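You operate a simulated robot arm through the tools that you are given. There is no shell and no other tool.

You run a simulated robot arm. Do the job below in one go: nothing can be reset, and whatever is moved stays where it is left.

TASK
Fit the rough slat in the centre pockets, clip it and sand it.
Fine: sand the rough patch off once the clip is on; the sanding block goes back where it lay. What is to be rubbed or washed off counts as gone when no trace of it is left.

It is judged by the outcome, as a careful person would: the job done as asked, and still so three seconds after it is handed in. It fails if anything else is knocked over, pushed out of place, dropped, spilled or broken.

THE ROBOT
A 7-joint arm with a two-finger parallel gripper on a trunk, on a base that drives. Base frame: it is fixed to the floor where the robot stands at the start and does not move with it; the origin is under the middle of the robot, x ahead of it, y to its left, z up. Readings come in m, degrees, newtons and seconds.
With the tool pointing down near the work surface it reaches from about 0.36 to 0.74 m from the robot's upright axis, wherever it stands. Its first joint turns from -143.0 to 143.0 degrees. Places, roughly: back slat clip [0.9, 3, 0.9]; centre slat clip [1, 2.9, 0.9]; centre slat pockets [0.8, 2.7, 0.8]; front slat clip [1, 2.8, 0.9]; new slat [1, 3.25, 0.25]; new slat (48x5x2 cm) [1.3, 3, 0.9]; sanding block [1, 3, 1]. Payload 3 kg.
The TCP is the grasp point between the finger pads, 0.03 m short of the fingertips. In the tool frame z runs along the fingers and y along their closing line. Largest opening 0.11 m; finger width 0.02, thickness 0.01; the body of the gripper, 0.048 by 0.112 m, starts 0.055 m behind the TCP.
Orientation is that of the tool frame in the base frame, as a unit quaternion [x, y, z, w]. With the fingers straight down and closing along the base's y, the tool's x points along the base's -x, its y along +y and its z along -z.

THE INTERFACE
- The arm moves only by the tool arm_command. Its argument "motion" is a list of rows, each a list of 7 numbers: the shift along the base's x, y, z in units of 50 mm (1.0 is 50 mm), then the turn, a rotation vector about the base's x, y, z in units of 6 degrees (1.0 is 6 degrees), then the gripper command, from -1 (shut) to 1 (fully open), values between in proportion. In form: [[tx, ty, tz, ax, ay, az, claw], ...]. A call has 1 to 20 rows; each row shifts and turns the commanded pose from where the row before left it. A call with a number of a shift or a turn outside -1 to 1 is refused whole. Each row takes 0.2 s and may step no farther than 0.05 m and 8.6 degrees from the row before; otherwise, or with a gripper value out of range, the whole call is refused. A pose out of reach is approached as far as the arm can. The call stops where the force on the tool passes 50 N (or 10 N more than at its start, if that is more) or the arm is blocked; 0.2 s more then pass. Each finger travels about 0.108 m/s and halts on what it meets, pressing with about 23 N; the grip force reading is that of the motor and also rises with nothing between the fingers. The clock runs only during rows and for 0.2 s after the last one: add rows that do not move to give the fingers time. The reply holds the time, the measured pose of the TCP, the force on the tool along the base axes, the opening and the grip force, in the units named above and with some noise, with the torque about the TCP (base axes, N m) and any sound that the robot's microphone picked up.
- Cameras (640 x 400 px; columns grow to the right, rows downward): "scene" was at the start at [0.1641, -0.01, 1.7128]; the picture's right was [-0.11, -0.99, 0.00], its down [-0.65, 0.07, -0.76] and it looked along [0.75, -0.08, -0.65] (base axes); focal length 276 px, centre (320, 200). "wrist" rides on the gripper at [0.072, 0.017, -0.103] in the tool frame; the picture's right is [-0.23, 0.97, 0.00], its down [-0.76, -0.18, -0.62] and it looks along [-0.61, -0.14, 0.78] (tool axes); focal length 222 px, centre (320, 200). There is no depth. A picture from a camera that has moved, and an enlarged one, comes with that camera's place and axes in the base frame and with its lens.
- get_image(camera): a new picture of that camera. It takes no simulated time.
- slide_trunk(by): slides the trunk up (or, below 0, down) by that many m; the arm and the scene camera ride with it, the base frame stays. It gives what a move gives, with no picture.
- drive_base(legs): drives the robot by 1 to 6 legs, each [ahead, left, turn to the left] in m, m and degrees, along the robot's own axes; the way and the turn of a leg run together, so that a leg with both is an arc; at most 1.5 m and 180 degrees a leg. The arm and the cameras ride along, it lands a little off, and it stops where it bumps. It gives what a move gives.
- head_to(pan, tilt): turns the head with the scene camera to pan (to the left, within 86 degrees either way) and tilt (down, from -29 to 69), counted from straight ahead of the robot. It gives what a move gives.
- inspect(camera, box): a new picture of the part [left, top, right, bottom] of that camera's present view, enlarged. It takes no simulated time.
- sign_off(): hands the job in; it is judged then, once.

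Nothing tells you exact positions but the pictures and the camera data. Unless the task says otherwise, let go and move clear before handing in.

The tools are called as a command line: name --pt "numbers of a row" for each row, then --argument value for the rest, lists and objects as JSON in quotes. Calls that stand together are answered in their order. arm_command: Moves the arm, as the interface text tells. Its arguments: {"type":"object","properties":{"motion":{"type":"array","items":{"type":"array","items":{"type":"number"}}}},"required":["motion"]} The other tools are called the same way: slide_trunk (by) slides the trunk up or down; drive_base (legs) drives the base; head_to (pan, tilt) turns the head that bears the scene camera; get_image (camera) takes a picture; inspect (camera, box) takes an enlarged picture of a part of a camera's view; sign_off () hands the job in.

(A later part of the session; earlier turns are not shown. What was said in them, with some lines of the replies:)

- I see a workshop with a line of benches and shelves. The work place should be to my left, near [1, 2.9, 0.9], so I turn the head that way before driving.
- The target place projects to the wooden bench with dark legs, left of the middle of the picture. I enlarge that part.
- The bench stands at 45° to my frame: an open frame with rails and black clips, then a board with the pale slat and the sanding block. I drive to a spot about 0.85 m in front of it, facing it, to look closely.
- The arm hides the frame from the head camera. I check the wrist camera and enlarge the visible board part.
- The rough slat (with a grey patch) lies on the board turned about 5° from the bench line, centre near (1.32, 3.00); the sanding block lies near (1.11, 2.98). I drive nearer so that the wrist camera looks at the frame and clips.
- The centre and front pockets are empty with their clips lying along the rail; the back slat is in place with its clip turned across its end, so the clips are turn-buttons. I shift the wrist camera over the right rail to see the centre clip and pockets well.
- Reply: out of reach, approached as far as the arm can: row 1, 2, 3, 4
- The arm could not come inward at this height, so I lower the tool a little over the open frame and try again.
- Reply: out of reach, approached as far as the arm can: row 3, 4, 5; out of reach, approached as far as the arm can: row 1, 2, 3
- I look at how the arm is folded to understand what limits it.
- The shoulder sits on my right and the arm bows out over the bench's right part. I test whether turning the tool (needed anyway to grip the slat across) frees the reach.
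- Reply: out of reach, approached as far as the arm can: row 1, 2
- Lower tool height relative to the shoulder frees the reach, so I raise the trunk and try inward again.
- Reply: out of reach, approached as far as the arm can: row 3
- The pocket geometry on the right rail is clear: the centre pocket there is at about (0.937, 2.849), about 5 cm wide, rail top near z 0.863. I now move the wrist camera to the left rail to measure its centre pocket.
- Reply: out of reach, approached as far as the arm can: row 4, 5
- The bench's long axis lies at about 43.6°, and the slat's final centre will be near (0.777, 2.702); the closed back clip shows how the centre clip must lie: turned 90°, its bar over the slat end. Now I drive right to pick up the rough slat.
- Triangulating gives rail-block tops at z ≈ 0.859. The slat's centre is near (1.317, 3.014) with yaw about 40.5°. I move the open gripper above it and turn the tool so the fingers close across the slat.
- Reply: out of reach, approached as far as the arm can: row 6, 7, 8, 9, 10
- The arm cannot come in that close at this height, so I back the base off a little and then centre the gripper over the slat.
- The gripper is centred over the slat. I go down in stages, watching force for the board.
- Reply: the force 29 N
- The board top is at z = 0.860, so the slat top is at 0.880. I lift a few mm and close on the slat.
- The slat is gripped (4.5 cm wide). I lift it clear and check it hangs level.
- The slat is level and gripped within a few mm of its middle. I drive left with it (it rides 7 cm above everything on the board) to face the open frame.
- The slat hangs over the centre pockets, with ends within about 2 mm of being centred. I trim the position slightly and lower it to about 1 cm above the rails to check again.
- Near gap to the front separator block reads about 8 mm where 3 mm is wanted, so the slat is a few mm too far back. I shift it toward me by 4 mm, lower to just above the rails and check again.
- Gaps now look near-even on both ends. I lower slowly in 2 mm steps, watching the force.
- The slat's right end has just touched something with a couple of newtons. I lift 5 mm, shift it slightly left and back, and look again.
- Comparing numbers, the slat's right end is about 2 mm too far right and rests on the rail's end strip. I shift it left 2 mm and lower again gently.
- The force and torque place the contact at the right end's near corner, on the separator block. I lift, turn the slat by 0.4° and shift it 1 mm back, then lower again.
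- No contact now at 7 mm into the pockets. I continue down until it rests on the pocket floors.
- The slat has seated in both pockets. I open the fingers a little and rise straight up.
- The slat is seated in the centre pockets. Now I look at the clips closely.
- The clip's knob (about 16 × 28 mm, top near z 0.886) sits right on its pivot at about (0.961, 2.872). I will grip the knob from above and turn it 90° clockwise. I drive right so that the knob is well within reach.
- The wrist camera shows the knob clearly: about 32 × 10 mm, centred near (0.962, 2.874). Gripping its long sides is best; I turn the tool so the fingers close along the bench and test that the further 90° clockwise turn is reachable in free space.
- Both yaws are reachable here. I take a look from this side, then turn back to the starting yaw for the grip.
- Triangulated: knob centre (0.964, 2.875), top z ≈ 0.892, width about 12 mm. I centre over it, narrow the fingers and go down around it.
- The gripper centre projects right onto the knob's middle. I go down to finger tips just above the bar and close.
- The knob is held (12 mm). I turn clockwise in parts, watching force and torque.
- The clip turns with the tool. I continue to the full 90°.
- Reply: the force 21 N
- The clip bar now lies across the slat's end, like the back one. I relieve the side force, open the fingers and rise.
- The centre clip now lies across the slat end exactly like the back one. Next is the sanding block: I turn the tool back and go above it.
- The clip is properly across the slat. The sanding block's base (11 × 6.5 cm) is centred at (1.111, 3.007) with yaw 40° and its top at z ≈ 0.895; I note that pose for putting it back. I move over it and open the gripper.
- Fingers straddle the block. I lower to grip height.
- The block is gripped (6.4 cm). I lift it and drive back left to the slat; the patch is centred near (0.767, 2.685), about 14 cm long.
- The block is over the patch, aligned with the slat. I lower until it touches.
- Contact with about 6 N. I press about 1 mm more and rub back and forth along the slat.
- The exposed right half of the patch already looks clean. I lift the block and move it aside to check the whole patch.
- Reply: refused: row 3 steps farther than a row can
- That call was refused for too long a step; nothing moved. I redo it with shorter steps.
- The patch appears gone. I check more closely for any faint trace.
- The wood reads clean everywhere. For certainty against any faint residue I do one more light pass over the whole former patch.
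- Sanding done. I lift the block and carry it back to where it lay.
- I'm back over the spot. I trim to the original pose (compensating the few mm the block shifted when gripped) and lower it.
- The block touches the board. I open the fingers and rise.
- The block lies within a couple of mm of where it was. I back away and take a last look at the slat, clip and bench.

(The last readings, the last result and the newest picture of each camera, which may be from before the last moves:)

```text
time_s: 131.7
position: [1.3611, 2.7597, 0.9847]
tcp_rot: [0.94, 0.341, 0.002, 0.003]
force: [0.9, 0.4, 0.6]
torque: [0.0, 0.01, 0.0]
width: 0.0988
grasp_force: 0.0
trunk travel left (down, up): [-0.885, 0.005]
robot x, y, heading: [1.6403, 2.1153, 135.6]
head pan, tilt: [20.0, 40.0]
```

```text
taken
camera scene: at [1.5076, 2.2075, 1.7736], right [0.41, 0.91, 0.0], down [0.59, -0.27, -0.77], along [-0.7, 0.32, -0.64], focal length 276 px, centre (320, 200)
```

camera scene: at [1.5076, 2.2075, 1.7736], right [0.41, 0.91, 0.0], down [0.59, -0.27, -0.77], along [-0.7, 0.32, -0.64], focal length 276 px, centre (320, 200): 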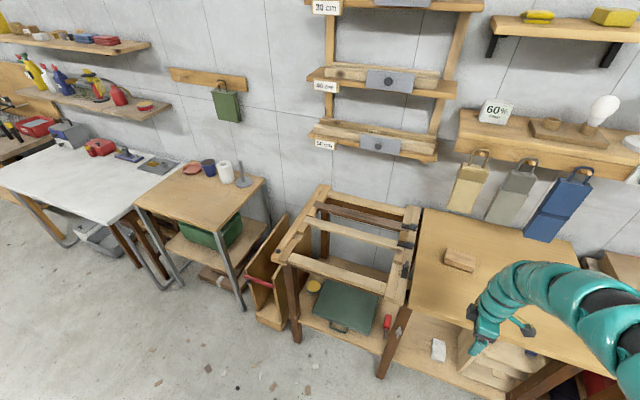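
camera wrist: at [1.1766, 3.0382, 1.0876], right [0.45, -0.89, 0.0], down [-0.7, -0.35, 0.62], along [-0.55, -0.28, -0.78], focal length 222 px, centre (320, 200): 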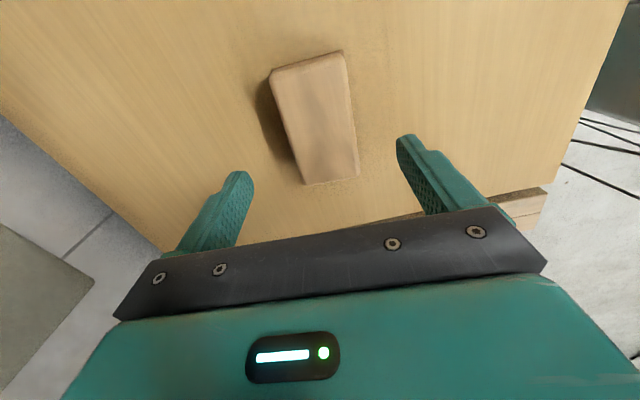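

inspect --camera "scene" --box '[270, 180, 430, 290]'

inspect --camera "scene" --box '[370, 205, 434, 245]'

inspect --camera "scene" --box '[310, 205, 390, 255]'

inspect --camera "scene" --box '[410, 200, 590, 310]'

```text
3.64 times, centred on (350, 235) of scene
camera zoom: at [1.5076, 2.2075, 1.7736], right [0.41, 0.91, 0.0], down [0.59, -0.27, -0.77], along [-0.7, 0.32, -0.64], focal length 1005 px, centre (211, 73)
```

zoom: 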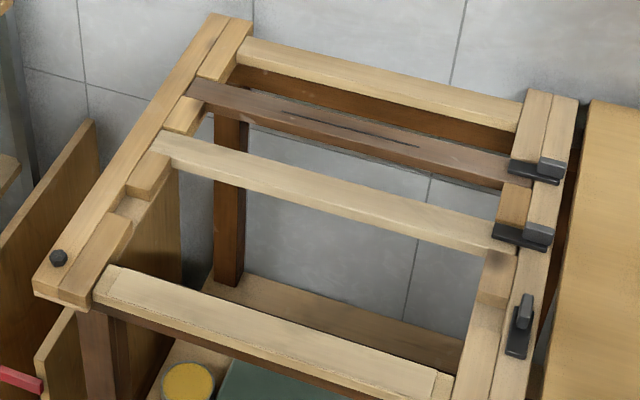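

```text
10.00 times, centred on (402, 225) of scene
camera zoom: at [1.5076, 2.2075, 1.7736], right [0.41, 0.91, 0.0], down [0.59, -0.27, -0.77], along [-0.7, 0.32, -0.64], focal length 2764 px, centre (-500, -50)
```

zoom: 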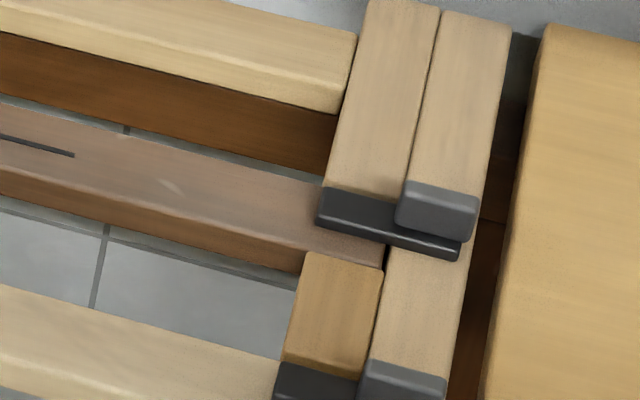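

```text
8.00 times, centred on (350, 230) of scene
camera zoom: at [1.5076, 2.2075, 1.7736], right [0.41, 0.91, 0.0], down [0.59, -0.27, -0.77], along [-0.7, 0.32, -0.64], focal length 2211 px, centre (80, -40)
```

zoom: 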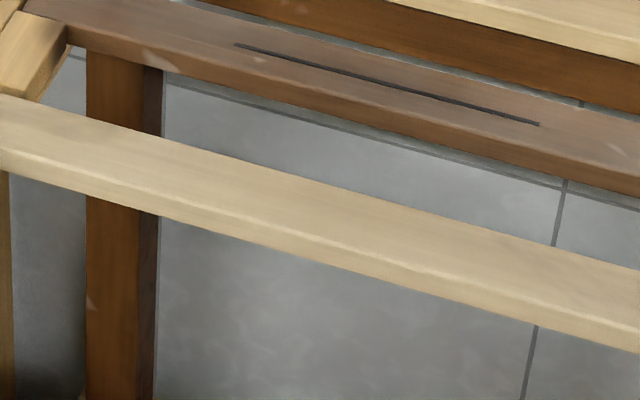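

```text
3.56 times, centred on (500, 255) of scene
camera zoom: at [1.5076, 2.2075, 1.7736], right [0.41, 0.91, 0.0], down [0.59, -0.27, -0.77], along [-0.7, 0.32, -0.64], focal length 983 px, centre (-320, 4)
```

zoom: 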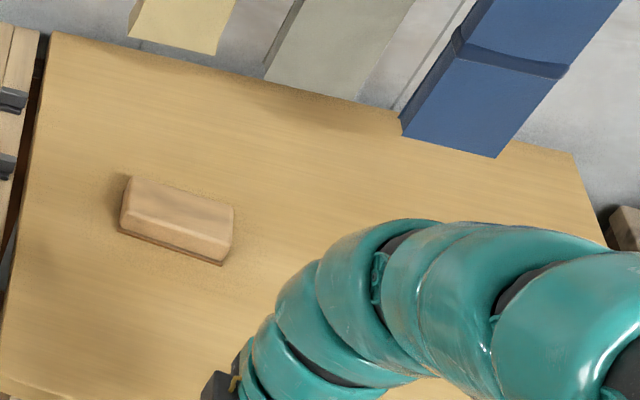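

The slat is in the centre pockets and its clip lies across the end like the back one. The wood is clean where the patch was, and the sanding block is back on the board where it lay. Nothing else has moved and the arm is clear, so I hand the job in.

sign_off

```text
The job is handed in.
```

The rough slat is in the centre pockets, clipped and sanded, and I have handed the job in.

- **Slat:** it rests on both pocket floors, with its top about level with the rails. The first two tries at lowering it caught lightly on the right rail, at a few newtons. I turned it slightly and it went in freely.
- **Clip:** I turned the centre clip 90° so its bar lies over the slat's right end, the same way as the back clip.
- **Sanding:** I sanded after the clip was on, with a second pass to be sure. Close-up pictures show no trace of the patch.
- **Sanding block:** it is back within a couple of millimetres of where it lay, at about the same angle.

Nothing else looked moved in the last pictures, and the arm was clear of the bench when I signed off.
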